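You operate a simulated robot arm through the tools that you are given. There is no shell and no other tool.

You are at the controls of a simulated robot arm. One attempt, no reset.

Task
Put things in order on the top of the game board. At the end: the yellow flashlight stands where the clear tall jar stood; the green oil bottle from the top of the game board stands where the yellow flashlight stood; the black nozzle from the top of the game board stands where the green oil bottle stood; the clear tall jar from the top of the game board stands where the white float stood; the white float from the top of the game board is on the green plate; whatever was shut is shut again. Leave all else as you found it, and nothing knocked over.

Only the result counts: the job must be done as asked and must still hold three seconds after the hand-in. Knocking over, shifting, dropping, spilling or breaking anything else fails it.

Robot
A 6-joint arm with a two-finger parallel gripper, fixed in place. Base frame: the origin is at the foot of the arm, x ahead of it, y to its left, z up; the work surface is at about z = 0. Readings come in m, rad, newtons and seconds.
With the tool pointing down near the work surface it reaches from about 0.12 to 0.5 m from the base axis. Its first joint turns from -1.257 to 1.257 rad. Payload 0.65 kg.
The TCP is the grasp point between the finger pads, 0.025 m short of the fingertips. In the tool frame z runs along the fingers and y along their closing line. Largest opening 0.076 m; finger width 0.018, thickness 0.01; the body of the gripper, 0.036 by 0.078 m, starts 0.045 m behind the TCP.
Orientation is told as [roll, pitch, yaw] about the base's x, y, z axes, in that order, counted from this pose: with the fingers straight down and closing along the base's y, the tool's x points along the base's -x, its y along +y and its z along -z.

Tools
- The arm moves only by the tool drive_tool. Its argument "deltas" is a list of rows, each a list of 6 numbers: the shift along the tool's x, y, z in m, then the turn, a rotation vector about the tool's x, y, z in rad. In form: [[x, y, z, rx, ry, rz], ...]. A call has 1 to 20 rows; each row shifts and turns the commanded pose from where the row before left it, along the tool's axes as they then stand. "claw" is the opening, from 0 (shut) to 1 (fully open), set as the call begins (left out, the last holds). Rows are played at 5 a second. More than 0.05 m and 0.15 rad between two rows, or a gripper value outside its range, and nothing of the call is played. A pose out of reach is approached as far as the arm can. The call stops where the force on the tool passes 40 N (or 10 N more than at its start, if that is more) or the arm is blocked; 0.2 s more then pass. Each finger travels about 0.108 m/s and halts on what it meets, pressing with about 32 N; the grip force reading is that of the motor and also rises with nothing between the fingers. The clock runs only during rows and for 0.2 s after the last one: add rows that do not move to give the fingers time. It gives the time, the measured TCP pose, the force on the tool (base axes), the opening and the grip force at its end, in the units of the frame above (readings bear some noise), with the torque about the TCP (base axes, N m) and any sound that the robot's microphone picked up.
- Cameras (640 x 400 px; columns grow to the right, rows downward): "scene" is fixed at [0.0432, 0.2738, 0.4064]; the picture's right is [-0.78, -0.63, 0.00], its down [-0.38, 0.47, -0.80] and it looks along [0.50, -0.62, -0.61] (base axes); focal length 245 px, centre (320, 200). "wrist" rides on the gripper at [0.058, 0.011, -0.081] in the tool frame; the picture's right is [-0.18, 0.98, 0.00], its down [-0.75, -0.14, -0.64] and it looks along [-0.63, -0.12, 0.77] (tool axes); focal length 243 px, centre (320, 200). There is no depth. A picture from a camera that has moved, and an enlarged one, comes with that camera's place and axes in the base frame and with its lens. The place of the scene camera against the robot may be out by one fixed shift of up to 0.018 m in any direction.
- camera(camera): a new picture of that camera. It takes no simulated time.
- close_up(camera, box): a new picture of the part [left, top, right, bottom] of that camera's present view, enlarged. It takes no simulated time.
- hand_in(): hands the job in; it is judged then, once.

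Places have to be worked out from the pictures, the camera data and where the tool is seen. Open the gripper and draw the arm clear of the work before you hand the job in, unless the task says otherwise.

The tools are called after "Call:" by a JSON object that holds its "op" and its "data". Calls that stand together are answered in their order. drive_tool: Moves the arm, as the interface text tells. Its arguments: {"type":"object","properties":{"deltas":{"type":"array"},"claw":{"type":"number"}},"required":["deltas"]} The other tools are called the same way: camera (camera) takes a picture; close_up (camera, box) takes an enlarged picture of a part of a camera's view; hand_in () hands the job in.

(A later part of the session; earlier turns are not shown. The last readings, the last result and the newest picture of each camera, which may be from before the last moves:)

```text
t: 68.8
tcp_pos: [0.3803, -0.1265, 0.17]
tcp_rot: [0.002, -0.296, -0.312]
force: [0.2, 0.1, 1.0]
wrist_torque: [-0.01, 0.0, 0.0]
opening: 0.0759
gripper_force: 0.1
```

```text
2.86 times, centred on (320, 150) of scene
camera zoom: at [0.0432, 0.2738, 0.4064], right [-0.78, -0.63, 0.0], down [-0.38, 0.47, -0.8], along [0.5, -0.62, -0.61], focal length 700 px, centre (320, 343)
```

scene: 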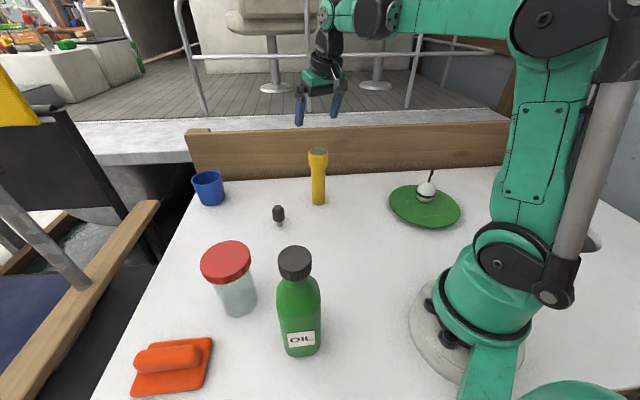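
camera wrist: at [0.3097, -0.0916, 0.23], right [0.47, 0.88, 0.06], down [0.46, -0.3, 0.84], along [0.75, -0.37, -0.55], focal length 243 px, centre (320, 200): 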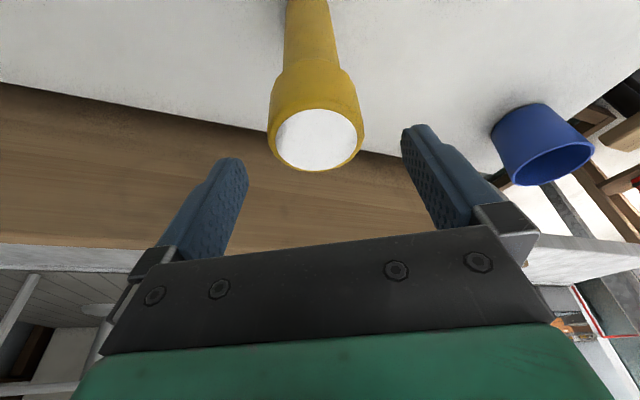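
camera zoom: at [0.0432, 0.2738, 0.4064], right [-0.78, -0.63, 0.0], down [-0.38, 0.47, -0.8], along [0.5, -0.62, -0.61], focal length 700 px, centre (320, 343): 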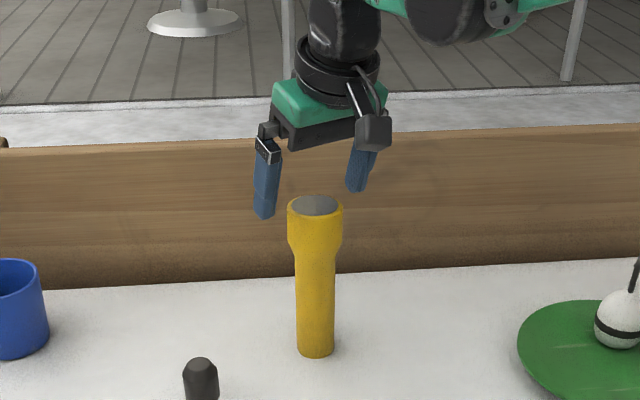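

The alignment is good: the flashlight's top is at z≈0.145, axis (0.381, -0.126). I lower to grip height, TCP z≈0.119.

Call:
{"op": "drive_tool", "data": {"deltas": [[0.005, 0, 0.0163, 0, 0, 0], [0.005, 0, 0.0163, 0, 0, 0], [0.005, 0, 0.0162, 0, 0, 0], [0, 0, 0, 0, 0, 0]]}}

Call:
{"op": "camera", "data": {"camera": "wrist"}}

Call:
{"op": "close_up", "data": {"camera": "scene", "box": [270, 100, 370, 220]}}

```text
t: 69.8
tcp_pos: [0.3806, -0.1273, 0.1182]
tcp_rot: [0.002, -0.295, -0.312]
force: [0.1, 1.0, 0.0]
wrist_torque: [0.04, 0.01, 0.0]
opening: 0.076
gripper_force: 0.2
```

```text
taken
camera wrist: at [0.31, -0.0924, 0.1791], right [0.47, 0.88, 0.06], down [0.46, -0.3, 0.84], along [0.75, -0.37, -0.55], focal length 243 px, centre (320, 200)
```

wrist: 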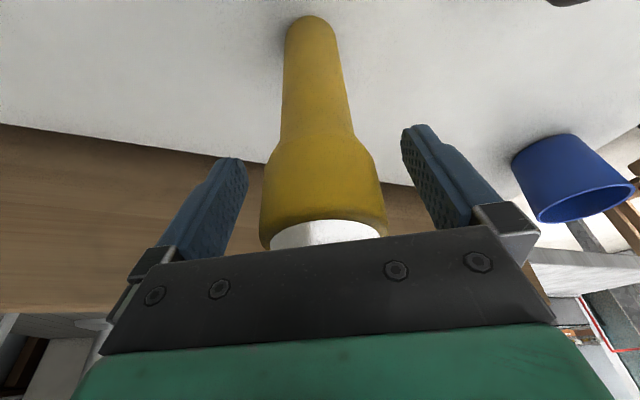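

```text
3.33 times, centred on (320, 160) of scene
camera zoom: at [0.0432, 0.2738, 0.4064], right [-0.78, -0.63, 0.0], down [-0.38, 0.47, -0.8], along [0.5, -0.62, -0.61], focal length 817 px, centre (320, 333)
```

zoom: 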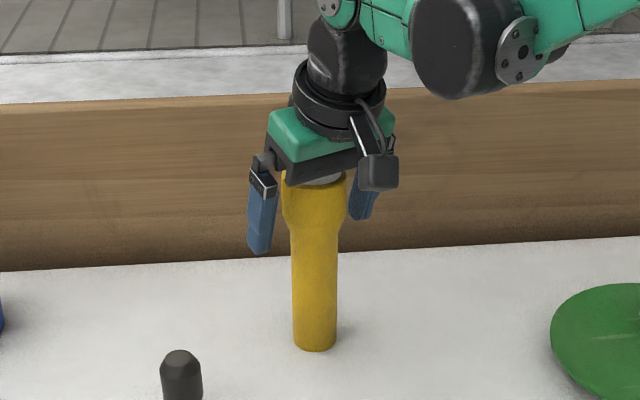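

The head is between the pads, and the palm stays clear above the lens. I close on it.

Call:
{"op": "drive_tool", "data": {"deltas": [[0, 0, 0, 0, 0, 0], [0, 0, 0, 0, 0, 0], [0, 0, 0, 0, 0, 0], [0, 0, 0, 0, 0, 0]], "claw": 0}}

Call:
{"op": "camera", "data": {"camera": "wrist"}}

```text
t: 70.8
tcp_pos: [0.3825, -0.1264, 0.1192]
tcp_rot: [0.002, -0.295, -0.313]
force: [0.0, 0.1, -0.8]
wrist_torque: [0.0, 0.0, 0.01]
opening: 0.0446
gripper_force: 31.8
```

```text
taken
camera wrist: at [0.3099, -0.0924, 0.1793], right [0.47, 0.88, 0.06], down [0.46, -0.3, 0.84], along [0.75, -0.37, -0.55], focal length 243 px, centre (320, 200)
```

wrist: 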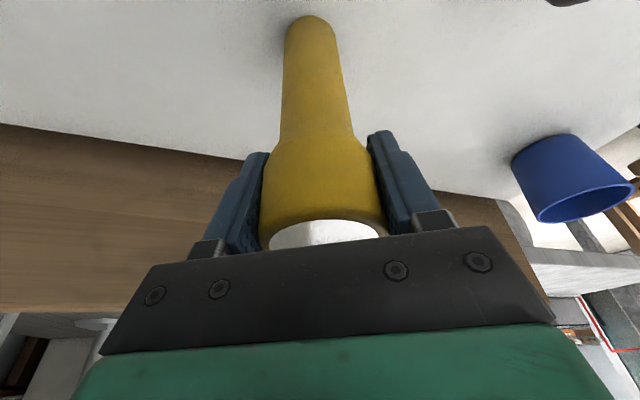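

Gripped at 44.6 mm. I lift 6 cm and check that it hangs straight.

Call:
{"op": "drive_tool", "data": {"deltas": [[-0.003, 0, -0.0096, 0, 0, 0], [-0.0059, 0, -0.0191, 0, 0, 0], [-0.0059, 0, -0.0191, 0, 0, 0], [-0.003, 0, -0.0096, 0, 0, 0], [0, 0, 0, 0, 0, 0]]}}

Call:
{"op": "camera", "data": {"camera": "scene"}}

Call:
{"op": "camera", "data": {"camera": "wrist"}}

```text
t: 72.0
tcp_pos: [0.3819, -0.1257, 0.1801]
tcp_rot: [0.001, -0.297, -0.314]
force: [0.4, -0.3, -1.7]
wrist_torque: [0.02, -0.01, -0.03]
opening: 0.0447
gripper_force: 31.5
```

```text
taken
```

scene: 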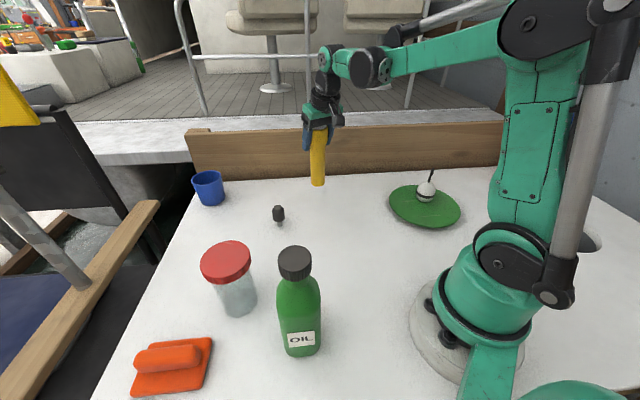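

```text
taken
camera wrist: at [0.3102, -0.0903, 0.2396], right [0.47, 0.88, 0.06], down [0.46, -0.3, 0.84], along [0.75, -0.37, -0.55], focal length 243 px, centre (320, 200)
```

wrist: 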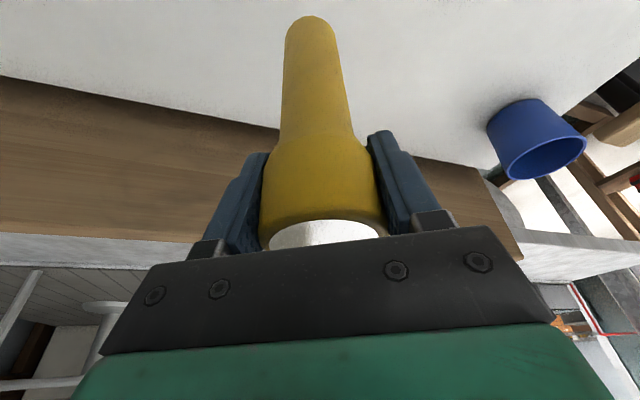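

The flashlight hangs straight in the grip. I carry it across to the jar's old spot (0.504, 0.007), passing about 7.6 cm from the nozzle, and turn the yaw to about 0.

Call:
{"op": "drive_tool", "data": {"deltas": [[-0.0135, 0.0328, 0.0073, 0, 0, 0], [-0.0135, 0.0328, 0.0073, 0, 0, 0], [-0.0135, 0.0328, 0.0073, 0, 0, 0], [-0.0135, 0.0328, 0.0073, 0, 0, 0], [0, 0, 0, -0.0307, 0, -0.0997], [0, 0, 0, -0.0307, 0, -0.0997], [0, 0, 0, -0.0307, 0, -0.0997], [0, 0, 0, 0, 0, 0]]}}

Call:
{"op": "camera", "data": {"camera": "scene"}}

Call:
{"op": "camera", "data": {"camera": "wrist"}}

```text
t: 73.8
tcp_pos: [0.4802, -0.0195, 0.1678]
tcp_rot: [0.001, -0.298, 0.001]
force: [-0.8, -0.3, -2.5]
wrist_torque: [-0.02, -0.03, 0.02]
opening: 0.0447
gripper_force: 32.6
```

```text
taken
```

scene: 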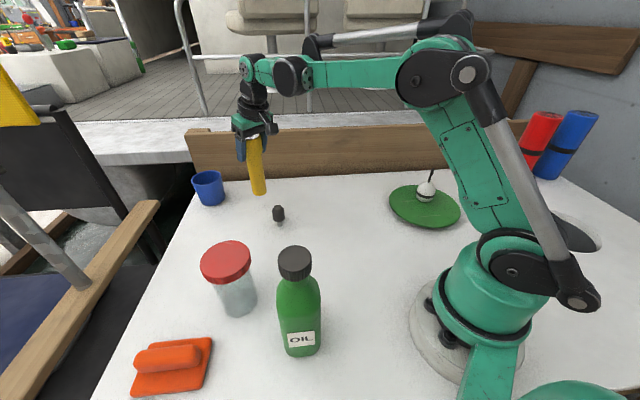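

```text
taken
camera wrist: at [0.4007, -0.0081, 0.2275], right [0.17, 0.98, 0.06], down [0.53, -0.14, 0.84], along [0.83, -0.12, -0.55], focal length 243 px, centre (320, 200)
```

wrist: 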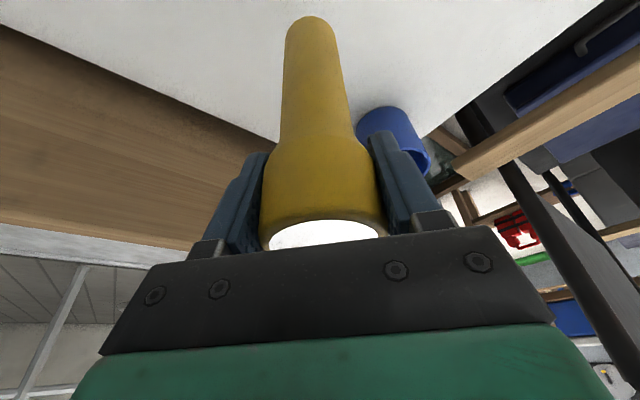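

Call:
{"op": "drive_tool", "data": {"deltas": [[-0.0114, 0.0133, 0.0035, 0, 0, 0], [-0.0114, 0.0132, 0.0035, 0, 0, 0], [0.0052, 0, 0.0167, 0, 0, 0], [0.0052, 0, 0.0167, 0, 0, 0], [0, 0, 0, 0, 0, 0]]}}

Call:
{"op": "camera", "data": {"camera": "scene"}}

Call:
{"op": "camera", "data": {"camera": "wrist"}}

```text
t: 75.0
tcp_pos: [0.5034, 0.0065, 0.1324]
tcp_rot: [0.001, -0.297, 0.001]
force: [-0.6, 0.6, -2.4]
wrist_torque: [-0.02, 0.02, -0.01]
opening: 0.0449
gripper_force: 31.8
```

```text
taken
```

scene: 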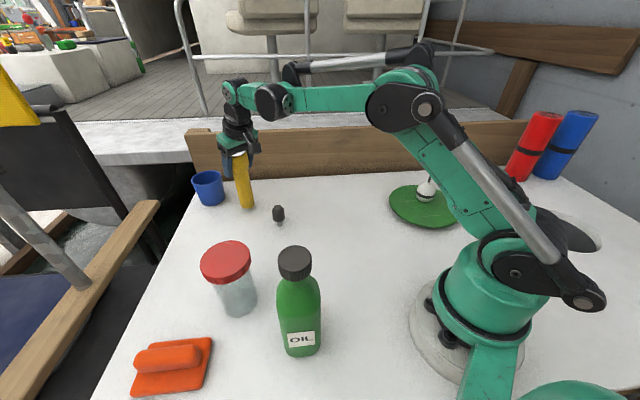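

```text
taken
camera wrist: at [0.4248, 0.0181, 0.1919], right [0.18, 0.98, 0.06], down [0.53, -0.14, 0.84], along [0.83, -0.12, -0.55], focal length 243 px, centre (320, 200)
```

wrist: 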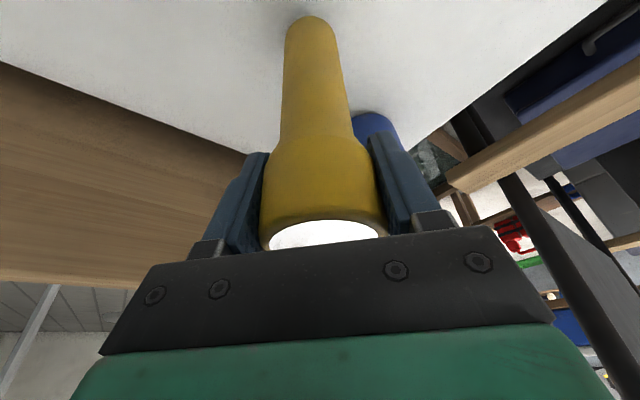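

Over the jar's old spot. I lower to just above contact and then by millimetres.

Call:
{"op": "drive_tool", "data": {"deltas": [[0.0015, 0, 0.0048, 0, 0, 0], [0.0015, 0, 0.0048, 0, 0, 0], [0, 0, 0, 0, 0, 0]]}}

Call:
{"op": "drive_tool", "data": {"deltas": [[0.0005, 0, 0.0014, 0, 0, 0], [0, 0, 0, 0, 0, 0]]}}

Call:
{"op": "drive_tool", "data": {"deltas": [[0.0003, 0, 0.001, 0, 0, 0], [0, 0, 0, 0, 0, 0]]}}

```text
t: 75.8
tcp_pos: [0.5034, 0.0081, 0.1223]
tcp_rot: [0.002, -0.299, 0.001]
force: [0.3, 1.0, -2.1]
wrist_torque: [-0.01, 0.01, 0.01]
opening: 0.0447
gripper_force: 32.2
```

```text
t: 76.4
tcp_pos: [0.5044, 0.0073, 0.1208]
tcp_rot: [0.002, -0.298, 0.0]
force: [0.6, -0.6, -2.2]
wrist_torque: [-0.01, 0.03, 0.01]
opening: 0.0447
gripper_force: 32.2
```

```text
t: 77.0
tcp_pos: [0.5046, 0.0076, 0.1179]
tcp_rot: [0.002, -0.298, 0.0]
force: [-0.2, -0.1, -1.8]
wrist_torque: [-0.02, 0.02, 0.01]
opening: 0.0449
gripper_force: 31.9
```

Call:
{"op": "drive_tool", "data": {"deltas": [[0.0003, 0, 0.001, 0, 0, 0], [0, 0, 0, 0, 0, 0]]}}

Call:
{"op": "drive_tool", "data": {"deltas": [[0.0003, 0, 0.001, 0, 0, 0], [0, 0, 0, 0, 0, 0]]}}

```text
t: 77.6
tcp_pos: [0.5026, 0.0075, 0.119]
tcp_rot: [0.001, -0.298, 0.001]
force: [0.8, -0.1, 29.3]
wrist_torque: [-0.07, 0.05, 0.05]
opening: 0.045
gripper_force: 31.9
```

```text
t: 78.2
tcp_pos: [0.5021, 0.007, 0.1164]
tcp_rot: [0.001, -0.299, 0.0]
force: [3.4, 1.3, 29.1]
wrist_torque: [-0.03, -0.16, 0.02]
opening: 0.0451
gripper_force: 32.5
```

Firm contact (29 N). I back up about 1.5 mm to unload and then release.

Call:
{"op": "drive_tool", "data": {"deltas": [[-0.0005, 0, -0.0014, 0, 0, 0], [0, 0, 0, 0, 0, 0]]}}

```text
t: 78.8
tcp_pos: [0.5031, 0.0076, 0.1187]
tcp_rot: [0.002, -0.296, -0.001]
force: [-0.1, -0.3, -2.7]
wrist_torque: [-0.01, 0.01, -0.02]
opening: 0.0445
gripper_force: 32.0
```

Call:
{"op": "drive_tool", "data": {"deltas": [[0.0002, 0, 0.0007, 0, 0, 0], [0, 0, 0, 0, 0, 0]]}}

```text
t: 79.4
tcp_pos: [0.5046, 0.0073, 0.118]
tcp_rot: [0.001, -0.298, 0.0]
force: [-0.2, 0.3, -2.0]
wrist_torque: [0.0, 0.0, -0.02]
opening: 0.0447
gripper_force: 31.8
```

It's within about half a millimetre of the board. I release.

Call:
{"op": "drive_tool", "data": {"deltas": [[0, 0, 0, 0, 0, 0], [0, 0, 0, 0, 0, 0], [0, 0, 0, 0, 0, 0]], "claw": 1}}

Call:
{"op": "camera", "data": {"camera": "wrist"}}

Call:
{"op": "close_up", "data": {"camera": "scene", "box": [180, 90, 320, 230]}}

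```text
t: 80.2
tcp_pos: [0.5035, 0.0075, 0.1183]
tcp_rot: [0.002, -0.298, -0.001]
force: [-0.6, 0.1, -0.1]
wrist_torque: [0.0, -0.05, 0.01]
opening: 0.0758
gripper_force: 0.2
```

```text
taken
camera wrist: at [0.4244, 0.018, 0.178], right [0.18, 0.98, 0.06], down [0.53, -0.14, 0.84], along [0.83, -0.12, -0.55], focal length 243 px, centre (320, 200)
```

wrist: 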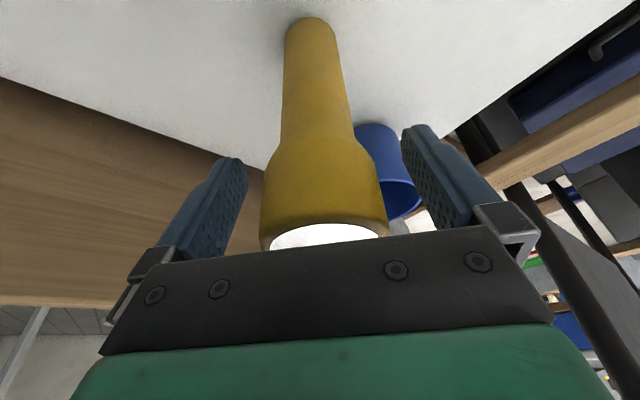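

```text
2.86 times, centred on (250, 160) of scene
camera zoom: at [0.0432, 0.2738, 0.4064], right [-0.78, -0.63, 0.0], down [-0.38, 0.47, -0.8], along [0.5, -0.62, -0.61], focal length 700 px, centre (520, 314)
```

zoom: 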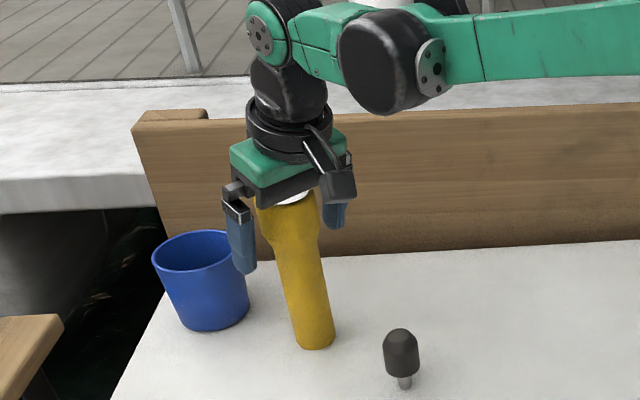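

The flashlight stands on its own. I withdraw along the tool axis, up and back.

Call:
{"op": "drive_tool", "data": {"deltas": [[0, 0, -0.015, 0, 0, 0], [0, 0, -0.025, 0, 0, 0], [0, 0, -0.035, 0, 0, 0], [0, 0, -0.035, 0, 0, 0], [0, 0, 0, 0, 0, 0]]}}

Call:
{"op": "camera", "data": {"camera": "scene"}}

Call:
{"op": "camera", "data": {"camera": "wrist"}}

```text
t: 81.4
tcp_pos: [0.4707, 0.0077, 0.2252]
tcp_rot: [0.002, -0.296, -0.001]
force: [-0.2, 0.5, 0.2]
wrist_torque: [0.04, -0.05, 0.01]
opening: 0.076
gripper_force: 0.0
```

```text
taken
```

scene: 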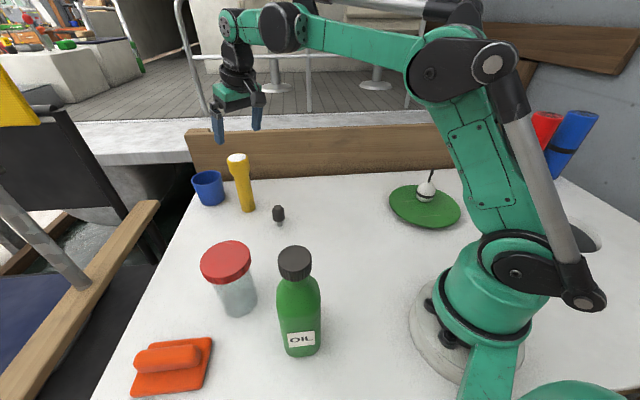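

```text
taken
camera wrist: at [0.3915, 0.0192, 0.2861], right [0.18, 0.98, 0.06], down [0.53, -0.14, 0.84], along [0.83, -0.12, -0.55], focal length 243 px, centre (320, 200)
```

wrist: 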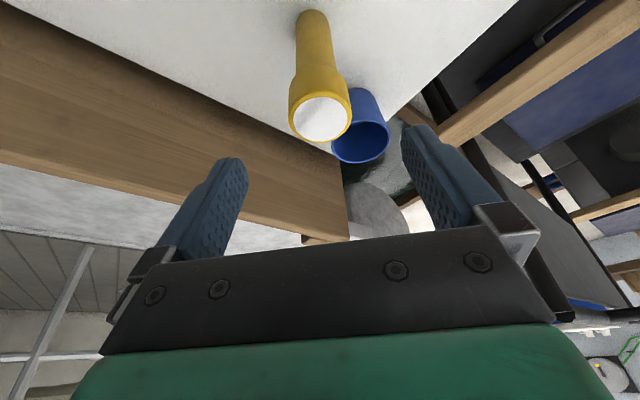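

The flashlight stands at the jar's old spot. Next the oil bottle: I untilt and move to a point behind it, high up, to measure it with the wrist camera.

Call:
{"op": "drive_tool", "data": {"deltas": [[0, 0, 0, 0, 0.148, 0], [0, 0, 0, 0, 0.148, 0], [0.0363, 0.0146, -0.005, 0, 0, 0], [0.0363, 0.0146, -0.005, 0, 0, 0], [0.0363, 0.0146, -0.005, 0, 0, 0], [0.0363, 0.0146, -0.005, 0, 0, 0], [0.0363, 0.0146, -0.005, 0, 0, 0], [0.0363, 0.0146, -0.005, 0, 0, 0], [0.0363, 0.0146, -0.005, 0, 0, 0], [0.0363, 0.0146, -0.005, 0, 0, 0], [0.0363, 0.0146, -0.005, 0, 0, 0], [0, 0, 0, 0, 0, -0.128], [0, 0, 0, 0, 0, -0.128], [0, 0, 0, 0, 0, -0.128], [0, 0, 0, 0, 0, -0.128], [0, 0, 0, 0, 0, -0.128], [0, 0, 0, 0, 0, -0.13], [0, 0, 0, 0, 0, 0]]}}

Call:
{"op": "camera", "data": {"camera": "wrist"}}

Call:
{"op": "camera", "data": {"camera": "scene"}}

```text
t: 85.2
tcp_pos: [0.1298, 0.1368, 0.2614]
tcp_rot: [0.0, -0.004, 0.77]
force: [0.3, -0.3, 0.1]
wrist_torque: [-0.03, 0.02, 0.02]
opening: 0.0762
gripper_force: 0.0
out of reach, approached as far as the arm can: row 2
```

```text
taken
camera wrist: at [0.0814, 0.1042, 0.3421], right [-0.55, 0.83, 0.0], down [0.64, 0.42, 0.65], along [0.54, 0.36, -0.76], focal length 243 px, centre (320, 200)
```

wrist: 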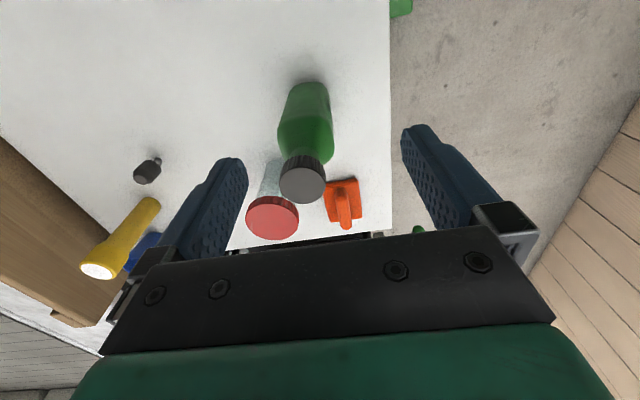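

```text
taken
```

scene: 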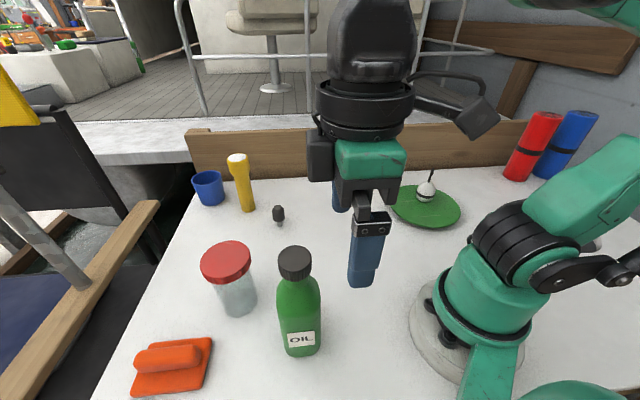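

Call:
{"op": "close_up", "data": {"camera": "wrist", "box": [240, 60, 380, 250]}}

Call:
{"op": "close_up", "data": {"camera": "scene", "box": [240, 230, 360, 370]}}

```text
2.11 times, centred on (310, 155) of wrist
camera zoom: at [0.0814, 0.1042, 0.3421], right [-0.55, 0.83, 0.0], down [0.64, 0.42, 0.65], along [0.54, 0.36, -0.76], focal length 511 px, centre (341, 295)
```

zoom: 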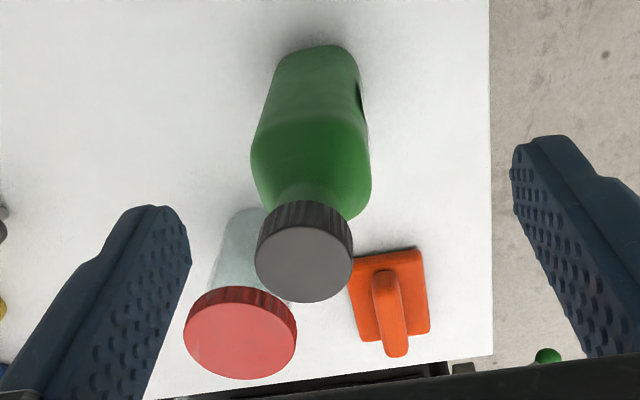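

```text
2.86 times, centred on (300, 300) of scene
camera zoom: at [0.0432, 0.2738, 0.4064], right [-0.78, -0.63, 0.0], down [-0.38, 0.47, -0.8], along [0.5, -0.62, -0.61], focal length 700 px, centre (377, -86)
```

zoom: 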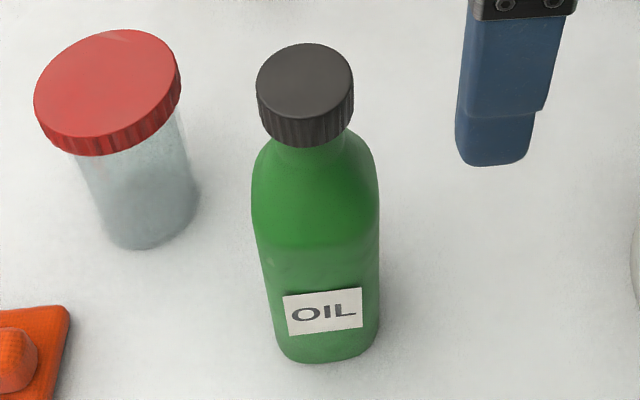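

The two wrist views triangulate the cap's top to (0.182, 0.154, 0.191), about 35 mm across. I move above it for a straight-down grip on the cap.

Call:
{"op": "drive_tool", "data": {"deltas": [[-0.0248, -0.012, 0, 0, 0, 0], [-0.0247, -0.012, 0, 0, 0, 0], [0, 0, 0.02, 0, 0, 0], [0, 0, 0, 0, 0, 0]]}}

Call:
{"op": "camera", "data": {"camera": "wrist"}}

Call:
{"op": "camera", "data": {"camera": "scene"}}

```text
t: 86.2
tcp_pos: [0.1825, 0.155, 0.2416]
tcp_rot: [0.0, -0.003, 0.771]
force: [-0.6, -0.2, 0.1]
wrist_torque: [-0.02, 0.02, -0.02]
opening: 0.0763
gripper_force: 0.0
```

```text
taken
camera wrist: at [0.1342, 0.122, 0.3223], right [-0.55, 0.83, 0.0], down [0.64, 0.42, 0.65], along [0.54, 0.36, -0.76], focal length 243 px, centre (320, 200)
```

wrist: 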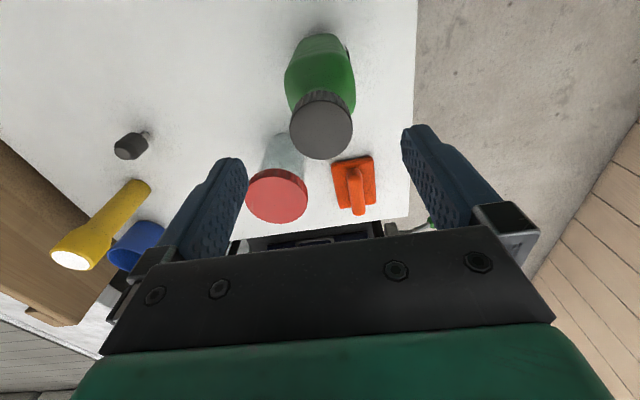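

```text
taken
```

scene: 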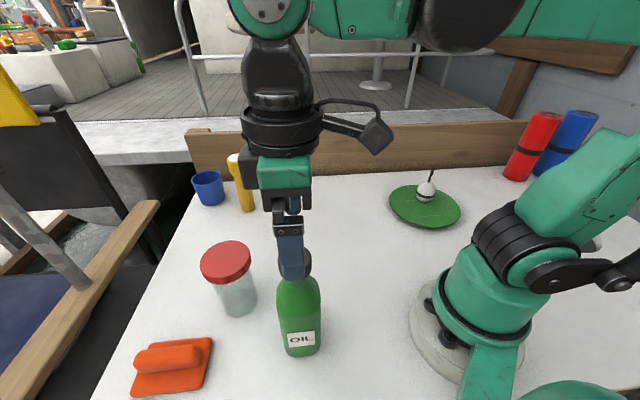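

The cap sits right under the tool. I descend to grip height, TCP z≈0.182.

Call:
{"op": "drive_tool", "data": {"deltas": [[0, 0, 0.02, 0, 0, 0], [0, 0, 0.02, 0, 0, 0], [0, -0.0004, 0.0196, 0, 0, 0], [0, 0, 0, 0, 0, 0]]}}

Call:
{"op": "camera", "data": {"camera": "wrist"}}

Call:
{"op": "close_up", "data": {"camera": "scene", "box": [220, 150, 380, 360]}}

```text
t: 87.2
tcp_pos: [0.1832, 0.1548, 0.1812]
tcp_rot: [-0.002, -0.004, 0.769]
force: [0.3, -0.8, -0.6]
wrist_torque: [-0.02, 0.0, -0.03]
opening: 0.0763
gripper_force: 0.1
```

```text
taken
camera wrist: at [0.1334, 0.1218, 0.2616], right [-0.55, 0.83, 0.0], down [0.64, 0.42, 0.65], along [0.54, 0.36, -0.76], focal length 243 px, centre (320, 200)
```

wrist: 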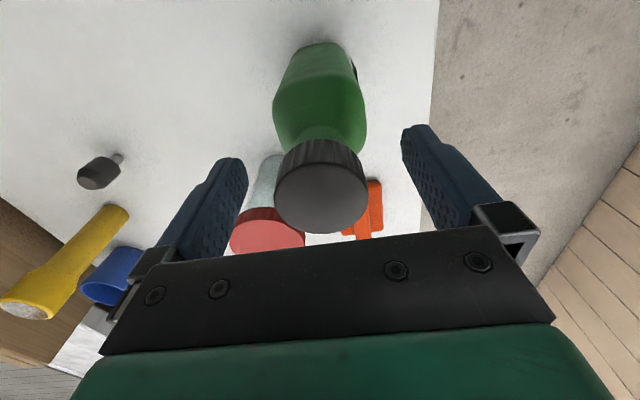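

```text
1.90 times, centred on (300, 255) of scene
camera zoom: at [0.0432, 0.2738, 0.4064], right [-0.78, -0.63, 0.0], down [-0.38, 0.47, -0.8], along [0.5, -0.62, -0.61], focal length 467 px, centre (358, 95)
```

zoom: 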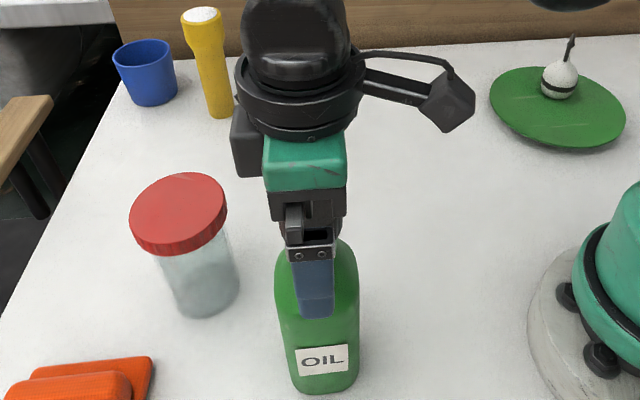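

Call:
{"op": "drive_tool", "data": {"deltas": [[0, 0, 0, 0, 0, 0], [0, 0, 0, 0, 0, 0], [0, 0, 0, 0, 0, 0], [0, 0, 0, 0, 0, 0]], "claw": 0}}

Call:
{"op": "drive_tool", "data": {"deltas": [[0, 0, -0.005, 0, 0, 0], [0, 0, -0.01, 0, 0, 0], [0, 0, 0, 0, 0, 0]]}}

Call:
{"op": "camera", "data": {"camera": "wrist"}}

Call:
{"op": "camera", "data": {"camera": "scene"}}

```text
t: 88.2
tcp_pos: [0.1837, 0.1555, 0.1812]
tcp_rot: [0.0, -0.004, 0.77]
force: [-0.7, 0.3, -0.3]
wrist_torque: [0.0, -0.01, -0.01]
opening: 0.036
gripper_force: 32.2
```

```text
t: 89.0
tcp_pos: [0.1829, 0.1537, 0.1966]
tcp_rot: [0.0, -0.004, 0.771]
force: [-0.5, -0.2, -2.1]
wrist_torque: [0.02, 0.0, -0.01]
opening: 0.0363
gripper_force: 32.4
```

```text
taken
camera wrist: at [0.1341, 0.1211, 0.2769], right [-0.55, 0.83, 0.0], down [0.64, 0.42, 0.65], along [0.54, 0.36, -0.76], focal length 243 px, centre (320, 200)
```

wrist: 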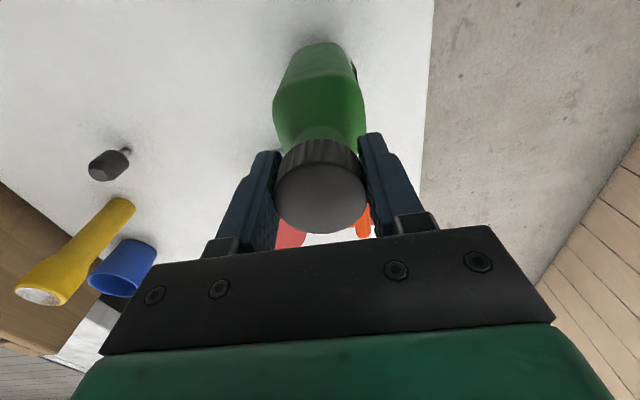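

```text
taken
```

scene: 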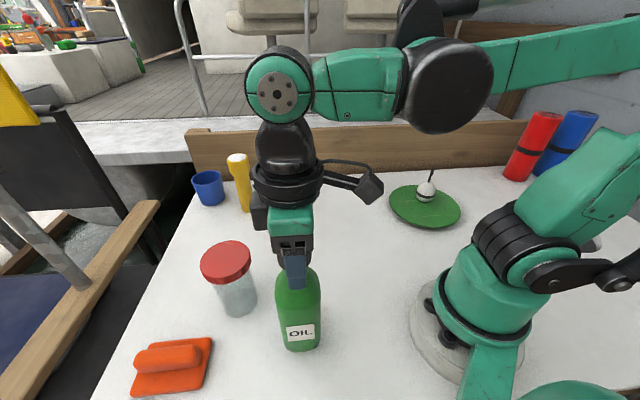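

The bottle lifts cleanly with the cap on (about 2 N). I raise it further and carry it in a straight line to the flashlight's old spot, keeping its orientation.

Call:
{"op": "drive_tool", "data": {"deltas": [[0, 0, -0.02, 0, 0, 0], [0, 0, -0.03, 0, 0, 0], [0.0027, -0.017, 0, 0, 0, 0], [0.0054, -0.0339, 0, 0, 0, 0], [0.0054, -0.0339, 0, 0, 0, 0], [0.0054, -0.0339, 0, 0, 0, 0], [0.0054, -0.0339, 0, 0, 0, 0], [0.0054, -0.0339, 0, 0, 0, 0], [0, 0, 0, 0, 0, 0]]}}

Call:
{"op": "camera", "data": {"camera": "scene"}}

Call:
{"op": "camera", "data": {"camera": "wrist"}}

```text
t: 91.0
tcp_pos: [0.2931, -0.0007, 0.2472]
tcp_rot: [0.0, -0.003, 0.769]
force: [-0.1, -0.2, -0.9]
wrist_torque: [0.0, -0.02, 0.01]
opening: 0.036
gripper_force: 31.9
```

```text
taken
```

scene: 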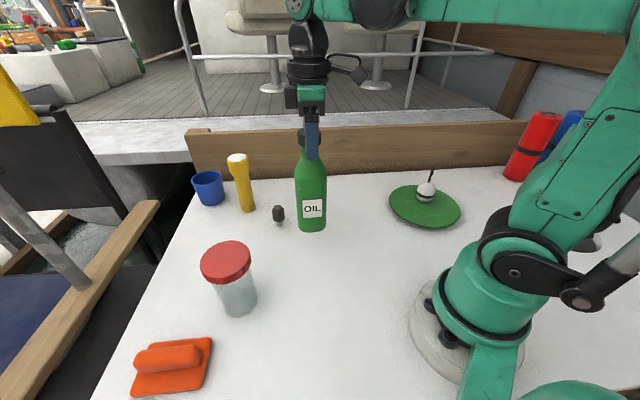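

```text
taken
camera wrist: at [0.2432, -0.0326, 0.3268], right [-0.55, 0.83, 0.0], down [0.64, 0.42, 0.65], along [0.54, 0.36, -0.76], focal length 243 px, centre (320, 200)
```

wrist: 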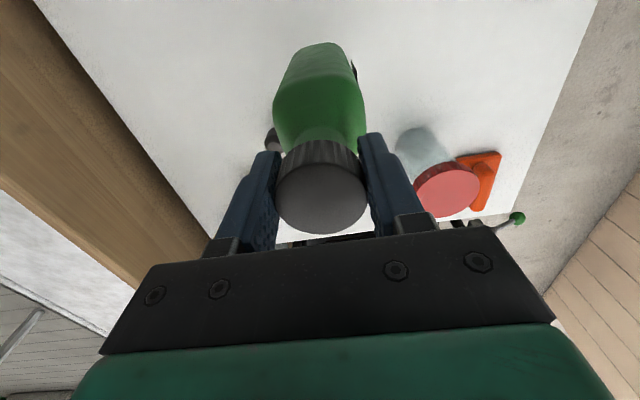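

Call:
{"op": "drive_tool", "data": {"deltas": [[0.0049, -0.0303, 0, 0, 0, 0], [0.0049, -0.0303, 0, 0, 0, 0], [0.0049, -0.0303, 0, 0, 0, 0], [0.0049, -0.0303, 0, 0, 0, 0], [0.0048, -0.0301, 0, 0, 0, 0], [0, 0, 0.02, 0, 0, 0], [0, 0, 0.02, 0, 0, 0], [0, 0, 0, 0, 0, 0]]}}

Call:
{"op": "camera", "data": {"camera": "scene"}}

Call:
{"op": "camera", "data": {"camera": "wrist"}}

```text
t: 92.8
tcp_pos: [0.38, -0.128, 0.2062]
tcp_rot: [-0.001, -0.004, 0.77]
force: [0.0, -0.6, -1.5]
wrist_torque: [0.02, -0.03, 0.01]
opening: 0.036
gripper_force: 31.9
```

```text
taken
```

scene: 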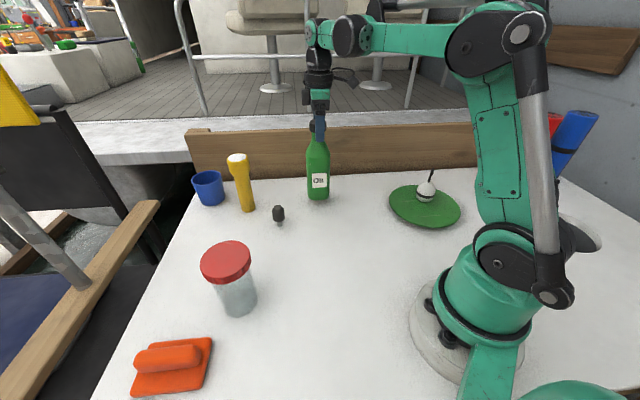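

```text
taken
camera wrist: at [0.3302, -0.1597, 0.2869], right [-0.55, 0.83, 0.0], down [0.64, 0.42, 0.65], along [0.54, 0.36, -0.76], focal length 243 px, centre (320, 200)
```

wrist: 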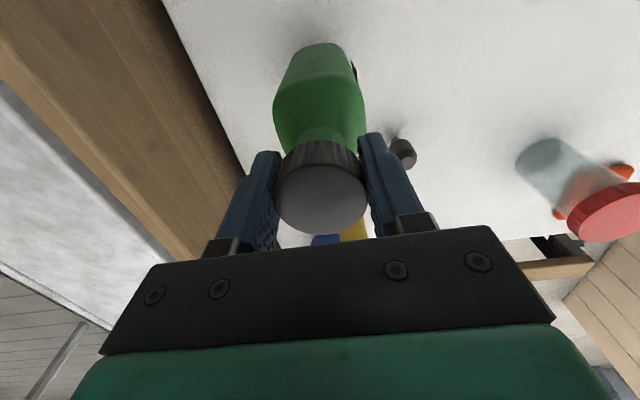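

Over the flashlight's old spot. I make a small correction and lower towards contact (expected at TCP z≈0.1815).

Call:
{"op": "drive_tool", "data": {"deltas": [[-0.0019, 0.0005, 0.01, 0, 0, 0], [0, 0, 0.01, 0, 0, 0], [0, 0, 0.002, 0, 0, 0], [0, 0, 0, 0, 0, 0]]}}

Call:
{"op": "drive_tool", "data": {"deltas": [[0, 0, 0.001, 0, 0, 0], [0, 0, 0, 0, 0, 0]]}}

Call:
{"op": "drive_tool", "data": {"deltas": [[0, 0, 0.001, 0, 0, 0], [0, 0, 0, 0, 0, 0]]}}

```text
t: 93.8
tcp_pos: [0.3812, -0.1245, 0.1842]
tcp_rot: [0.001, -0.003, 0.768]
force: [0.3, -0.5, -1.9]
wrist_torque: [-0.02, 0.02, 0.01]
opening: 0.0359
gripper_force: 31.9
```

```text
t: 94.4
tcp_pos: [0.3824, -0.125, 0.1839]
tcp_rot: [0.0, -0.003, 0.77]
force: [-0.7, 0.4, -0.7]
wrist_torque: [0.0, 0.01, 0.03]
opening: 0.0363
gripper_force: 32.0
```

```text
t: 95.0
tcp_pos: [0.3807, -0.125, 0.1821]
tcp_rot: [0.0, -0.005, 0.769]
force: [0.8, 0.5, -0.8]
wrist_torque: [0.03, 0.05, -0.01]
opening: 0.0358
gripper_force: 31.7
```

Call:
{"op": "drive_tool", "data": {"deltas": [[0, 0, 0.0008, 0, 0, 0], [0, 0, 0, 0, 0, 0]]}}

Call:
{"op": "drive_tool", "data": {"deltas": [[0, 0, 0.0008, 0, 0, 0], [0, 0, 0, 0, 0, 0]]}}

```text
t: 95.6
tcp_pos: [0.3813, -0.1239, 0.1815]
tcp_rot: [0.001, -0.003, 0.77]
force: [0.0, -0.3, -1.3]
wrist_torque: [0.0, 0.01, 0.0]
opening: 0.0361
gripper_force: 31.8
```

```text
t: 96.2
tcp_pos: [0.3804, -0.124, 0.1812]
tcp_rot: [0.0, -0.004, 0.77]
force: [0.2, 0.3, 0.5]
wrist_torque: [-0.02, -0.06, -0.02]
opening: 0.0363
gripper_force: 32.4
```

Call:
{"op": "drive_tool", "data": {"deltas": [[0, 0, 0.0006, 0, 0, 0], [0, 0, 0, 0, 0, 0]]}}

```text
t: 96.8
tcp_pos: [0.3819, -0.1255, 0.1814]
tcp_rot: [0.0, -0.003, 0.768]
force: [1.3, 2.3, 19.0]
wrist_torque: [0.17, -0.06, -0.02]
opening: 0.0359
gripper_force: 32.2
```

The bottle is down (19 N). I lift by half a millimetre to unload and then release.

Call:
{"op": "drive_tool", "data": {"deltas": [[0, 0, -0.0006, 0, 0, 0], [0, 0, 0, 0, 0, 0]]}}

Call:
{"op": "drive_tool", "data": {"deltas": [[0, 0, 0, 0, 0, 0], [0, 0, 0, 0, 0, 0], [0, 0, 0, 0, 0, 0]], "claw": 1}}

Call:
{"op": "camera", "data": {"camera": "wrist"}}

Call:
{"op": "close_up", "data": {"camera": "scene", "box": [240, 60, 400, 220]}}

```text
t: 97.4
tcp_pos: [0.3799, -0.1247, 0.1814]
tcp_rot: [0.002, -0.002, 0.77]
force: [0.1, 0.0, 0.2]
wrist_torque: [0.07, -0.02, 0.02]
opening: 0.0359
gripper_force: 32.5
```

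```text
t: 98.2
tcp_pos: [0.3807, -0.1244, 0.1814]
tcp_rot: [0.0, -0.003, 0.77]
force: [0.6, -0.4, 0.2]
wrist_torque: [0.04, -0.01, 0.0]
opening: 0.076
gripper_force: 0.0
```

```text
taken
camera wrist: at [0.3316, -0.1568, 0.2615], right [-0.55, 0.83, 0.0], down [0.64, 0.42, 0.65], along [0.54, 0.36, -0.76], focal length 243 px, centre (320, 200)
```

wrist: 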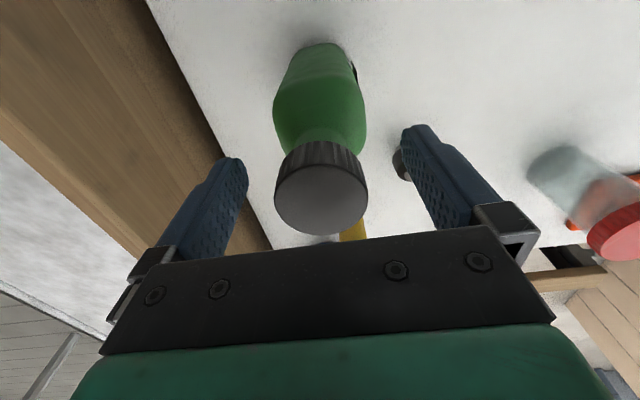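

```text
2.50 times, centred on (320, 140) of scene
camera zoom: at [0.0432, 0.2738, 0.4064], right [-0.78, -0.63, 0.0], down [-0.38, 0.47, -0.8], along [0.5, -0.62, -0.61], focal length 613 px, centre (320, 350)
```

zoom: 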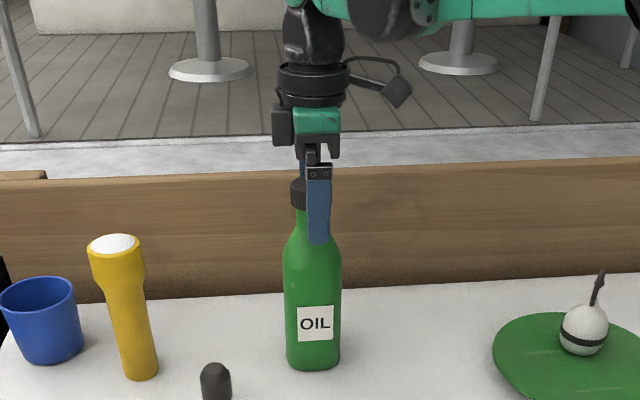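

The bottle stands at the flashlight's old spot with its cap on. I rise clear of it and move back to view the nozzle.

Call:
{"op": "drive_tool", "data": {"deltas": [[0, 0, -0.02, 0, 0, 0], [0, 0, -0.03, 0, 0, 0], [0, 0, -0.03, 0, 0, 0], [-0.0126, 0.0313, 0, 0, 0, 0], [-0.0126, 0.0313, 0, 0, 0, 0], [-0.0126, 0.0313, 0, 0, 0, 0], [-0.0126, 0.0313, 0, 0, 0, 0], [0, 0, 0, 0, 0, 0.128], [0, 0, 0, 0, 0, 0.128], [0, 0, 0, 0, 0, 0.128], [0, 0, 0, 0, 0, 0.128], [0, 0, 0, 0, 0, 0.128], [0, 0, 0, 0, 0, 0.13], [0, 0, 0, 0, 0, 0]]}}

Call:
{"op": "camera", "data": {"camera": "scene"}}

Call:
{"op": "camera", "data": {"camera": "wrist"}}

```text
t: 101.2
tcp_pos: [0.3298, 0.0014, 0.2606]
tcp_rot: [0.002, -0.001, -0.001]
force: [0.2, 0.3, -0.1]
wrist_torque: [-0.03, -0.02, 0.0]
opening: 0.0762
gripper_force: 0.1
```

```text
taken
```

scene: 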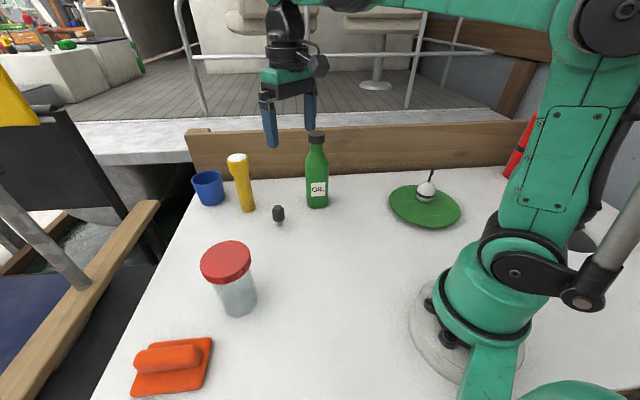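

```text
taken
camera wrist: at [0.2719, 0.0127, 0.3409], right [0.19, 0.98, 0.0], down [0.75, -0.14, 0.64], along [0.63, -0.12, -0.76], focal length 243 px, centre (320, 200)
```

wrist: 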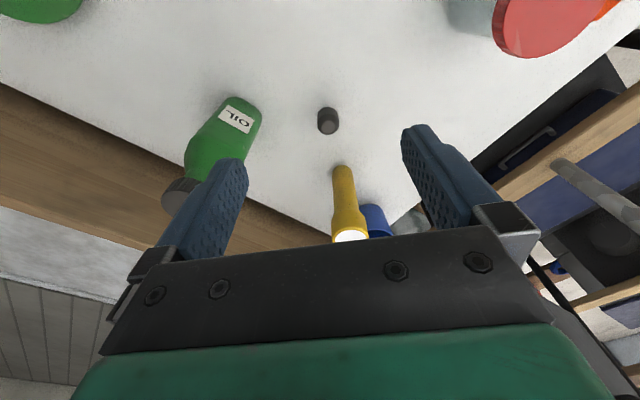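

Call:
{"op": "drive_tool", "data": {"deltas": [[0, 0, 0.04, 0, 0, 0], [0, 0, 0.04, 0, 0, 0], [0, 0, 0.02, 0, 0, 0], [0, 0, 0, 0, 0, 0]]}}

Call:
{"op": "close_up", "data": {"camera": "wrist", "box": [260, 60, 400, 200]}}

Call:
{"op": "close_up", "data": {"camera": "scene", "box": [255, 190, 305, 240]}}

```text
t: 102.2
tcp_pos: [0.3299, 0.0003, 0.1595]
tcp_rot: [0.001, -0.002, -0.001]
force: [-0.9, 0.2, -0.3]
wrist_torque: [0.02, -0.04, 0.02]
opening: 0.0761
gripper_force: 0.0
```

```text
2.86 times, centred on (330, 130) of wrist
camera zoom: at [0.2711, 0.012, 0.2408], right [0.18, 0.98, 0.0], down [0.75, -0.14, 0.64], along [0.63, -0.12, -0.76], focal length 693 px, centre (291, 400)
```

zoom: 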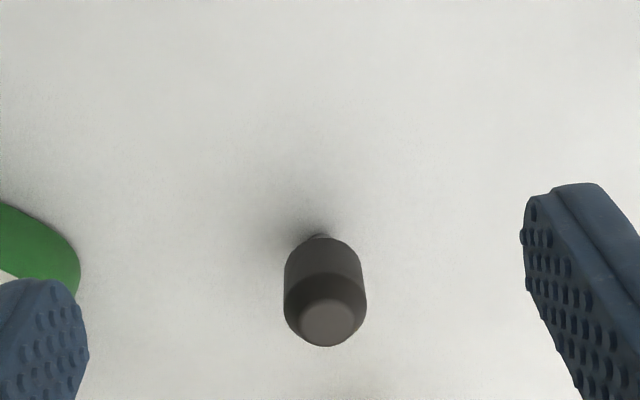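

```text
8.00 times, centred on (280, 215) of scene
camera zoom: at [0.0432, 0.2738, 0.4064], right [-0.78, -0.63, 0.0], down [-0.38, 0.47, -0.8], along [0.5, -0.62, -0.61], focal length 1961 px, centre (640, 80)
```

zoom: 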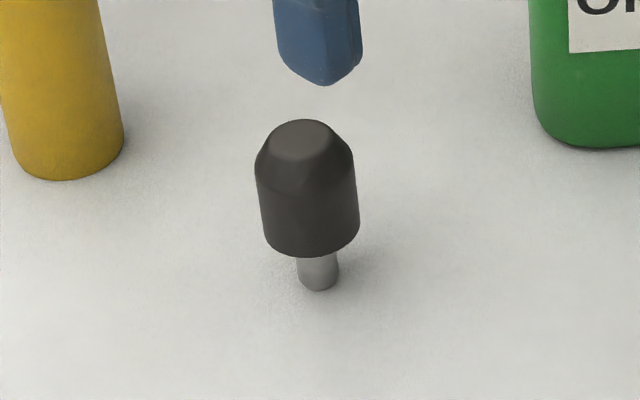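

The nozzle sits at about (0.396, 0.0005): its wide part is 28 mm across from z≈0.018 to 0.05, on a thin stem. I move over it, check the centring, and then descend.

Call:
{"op": "drive_tool", "data": {"deltas": [[-0.033, 0, 0, 0, 0, 0], [-0.033, 0, 0, 0, 0, 0], [0, 0, 0.03, 0, 0, 0], [0, 0, 0.03, 0, 0, 0], [0, 0, 0, 0, 0, 0]]}}

Call:
{"op": "close_up", "data": {"camera": "wrist", "box": [200, 80, 440, 260]}}

Call:
{"op": "close_up", "data": {"camera": "scene", "box": [220, 130, 340, 240]}}

```text
t: 103.4
tcp_pos: [0.3949, 0.001, 0.1015]
tcp_rot: [0.002, -0.003, 0.0]
force: [0.3, 0.3, 0.8]
wrist_torque: [0.02, -0.03, -0.01]
opening: 0.0759
gripper_force: 0.0
```

```text
2.22 times, centred on (320, 170) of wrist
camera zoom: at [0.3366, 0.0117, 0.1812], right [0.18, 0.98, 0.0], down [0.75, -0.14, 0.64], along [0.63, -0.12, -0.76], focal length 539 px, centre (320, 267)
```

zoom: 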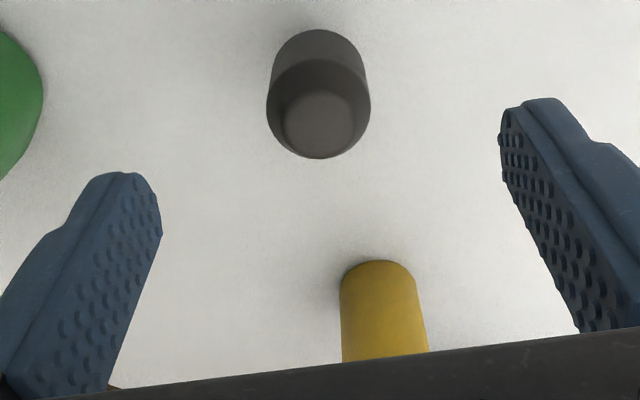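

```text
3.64 times, centred on (280, 185) of scene
camera zoom: at [0.0432, 0.2738, 0.4064], right [-0.78, -0.63, 0.0], down [-0.38, 0.47, -0.8], along [0.5, -0.62, -0.61], focal length 891 px, centre (466, 254)
```

zoom: 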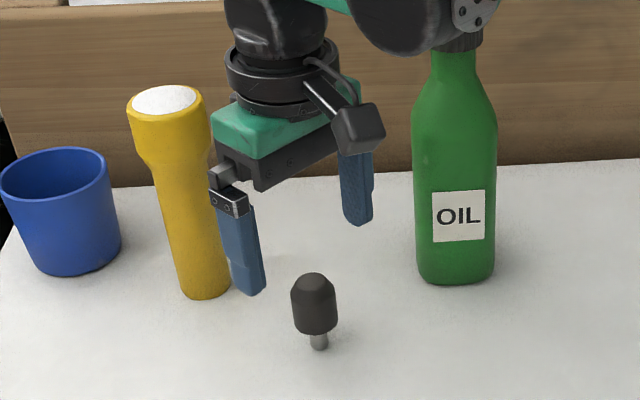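

Centred within a millimetre. I descend to z≈0.039.

Call:
{"op": "drive_tool", "data": {"deltas": [[-0.0005, -0.0005, 0.016, 0, 0, 0], [0, 0, 0.016, 0, 0, 0], [0, 0, 0.016, 0, 0, 0], [0, 0, 0.0145, 0, 0, 0], [0, 0, 0, 0, 0, 0]]}}

Call:
{"op": "camera", "data": {"camera": "wrist"}}

Call:
{"op": "close_up", "data": {"camera": "scene", "box": [220, 150, 340, 240]}}

```text
t: 104.6
tcp_pos: [0.396, 0.002, 0.0383]
tcp_rot: [0.002, -0.002, 0.001]
force: [-0.7, 0.2, 0.2]
wrist_torque: [0.02, -0.04, 0.01]
opening: 0.0759
gripper_force: 0.1
```

```text
taken
camera wrist: at [0.3378, 0.0128, 0.1185], right [0.18, 0.98, 0.0], down [0.75, -0.14, 0.64], along [0.63, -0.12, -0.76], focal length 243 px, centre (320, 200)
```

wrist: 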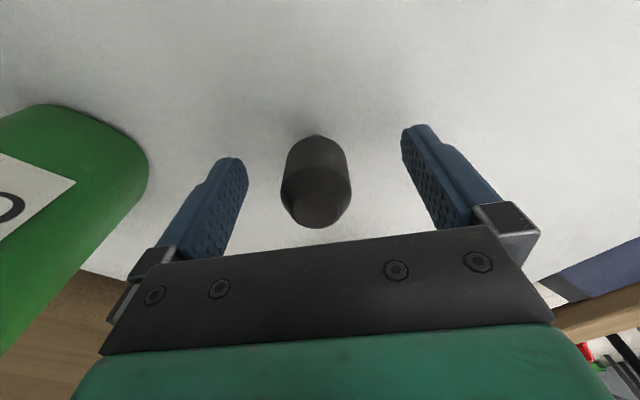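

```text
4.44 times, centred on (280, 195) of scene
camera zoom: at [0.0432, 0.2738, 0.4064], right [-0.78, -0.63, 0.0], down [-0.38, 0.47, -0.8], along [0.5, -0.62, -0.61], focal length 1090 px, centre (498, 222)
```

zoom: 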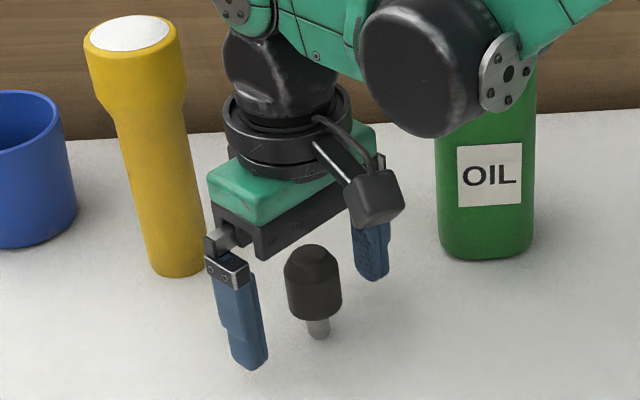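

The nozzle is about 1 mm to the -y side; I correct for that and close.

Call:
{"op": "drive_tool", "data": {"deltas": [[0, -0.0012, 0, 0, 0, 0], [0, 0, 0, 0, 0, 0]], "claw": 0.5}}

Call:
{"op": "close_up", "data": {"camera": "wrist", "box": [220, 100, 420, 240]}}

```text
t: 105.2
tcp_pos: [0.3957, 0.0002, 0.0392]
tcp_rot: [0.001, -0.003, 0.001]
force: [0.3, -0.5, 1.0]
wrist_torque: [0.0, -0.03, 0.04]
opening: 0.0382
gripper_force: 0.0
```

```text
2.86 times, centred on (320, 170) of wrist
camera zoom: at [0.3379, 0.0115, 0.1191], right [0.18, 0.98, 0.0], down [0.75, -0.14, 0.64], along [0.63, -0.12, -0.76], focal length 693 px, centre (320, 286)
```

zoom: 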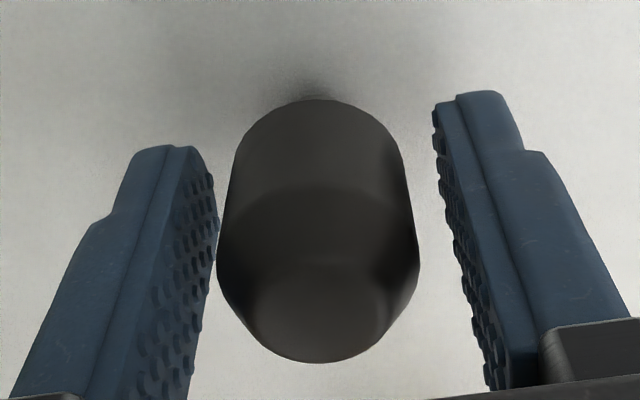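

By projection the nozzle is centred between the pads. I close fully.

Call:
{"op": "drive_tool", "data": {"deltas": [[0, 0, 0, 0, 0, 0], [0, 0, 0, 0, 0, 0], [0, 0, 0, 0, 0, 0]], "claw": 0}}

Call:
{"op": "close_up", "data": {"camera": "wrist", "box": [220, 100, 420, 240]}}

Call:
{"op": "close_up", "data": {"camera": "scene", "box": [240, 170, 320, 240]}}

```text
t: 106.0
tcp_pos: [0.3965, -0.0004, 0.0385]
tcp_rot: [0.002, -0.002, -0.002]
force: [0.3, -0.1, 0.2]
wrist_torque: [0.05, 0.0, 0.03]
opening: 0.0264
gripper_force: 32.0
```

```text
2.86 times, centred on (320, 170) of wrist
camera zoom: at [0.3379, 0.0115, 0.119], right [0.18, 0.98, 0.0], down [0.75, -0.14, 0.64], along [0.63, -0.12, -0.76], focal length 693 px, centre (320, 286)
```

zoom: 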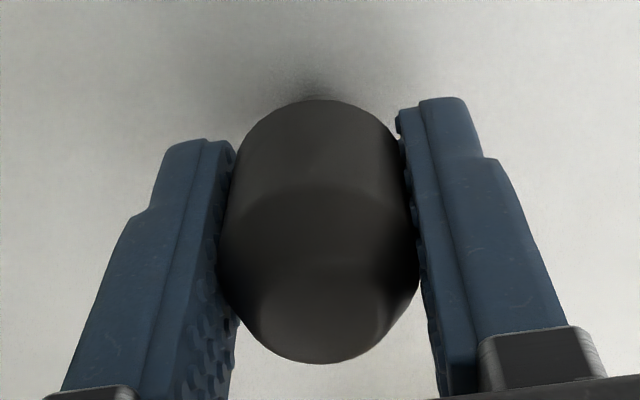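

```text
5.71 times, centred on (280, 205) of scene
camera zoom: at [0.0432, 0.2738, 0.4064], right [-0.78, -0.63, 0.0], down [-0.38, 0.47, -0.8], along [0.5, -0.62, -0.61], focal length 1401 px, centre (549, 171)
```

zoom: 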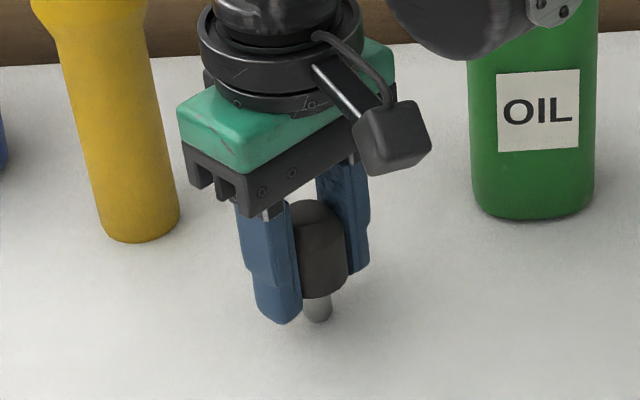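

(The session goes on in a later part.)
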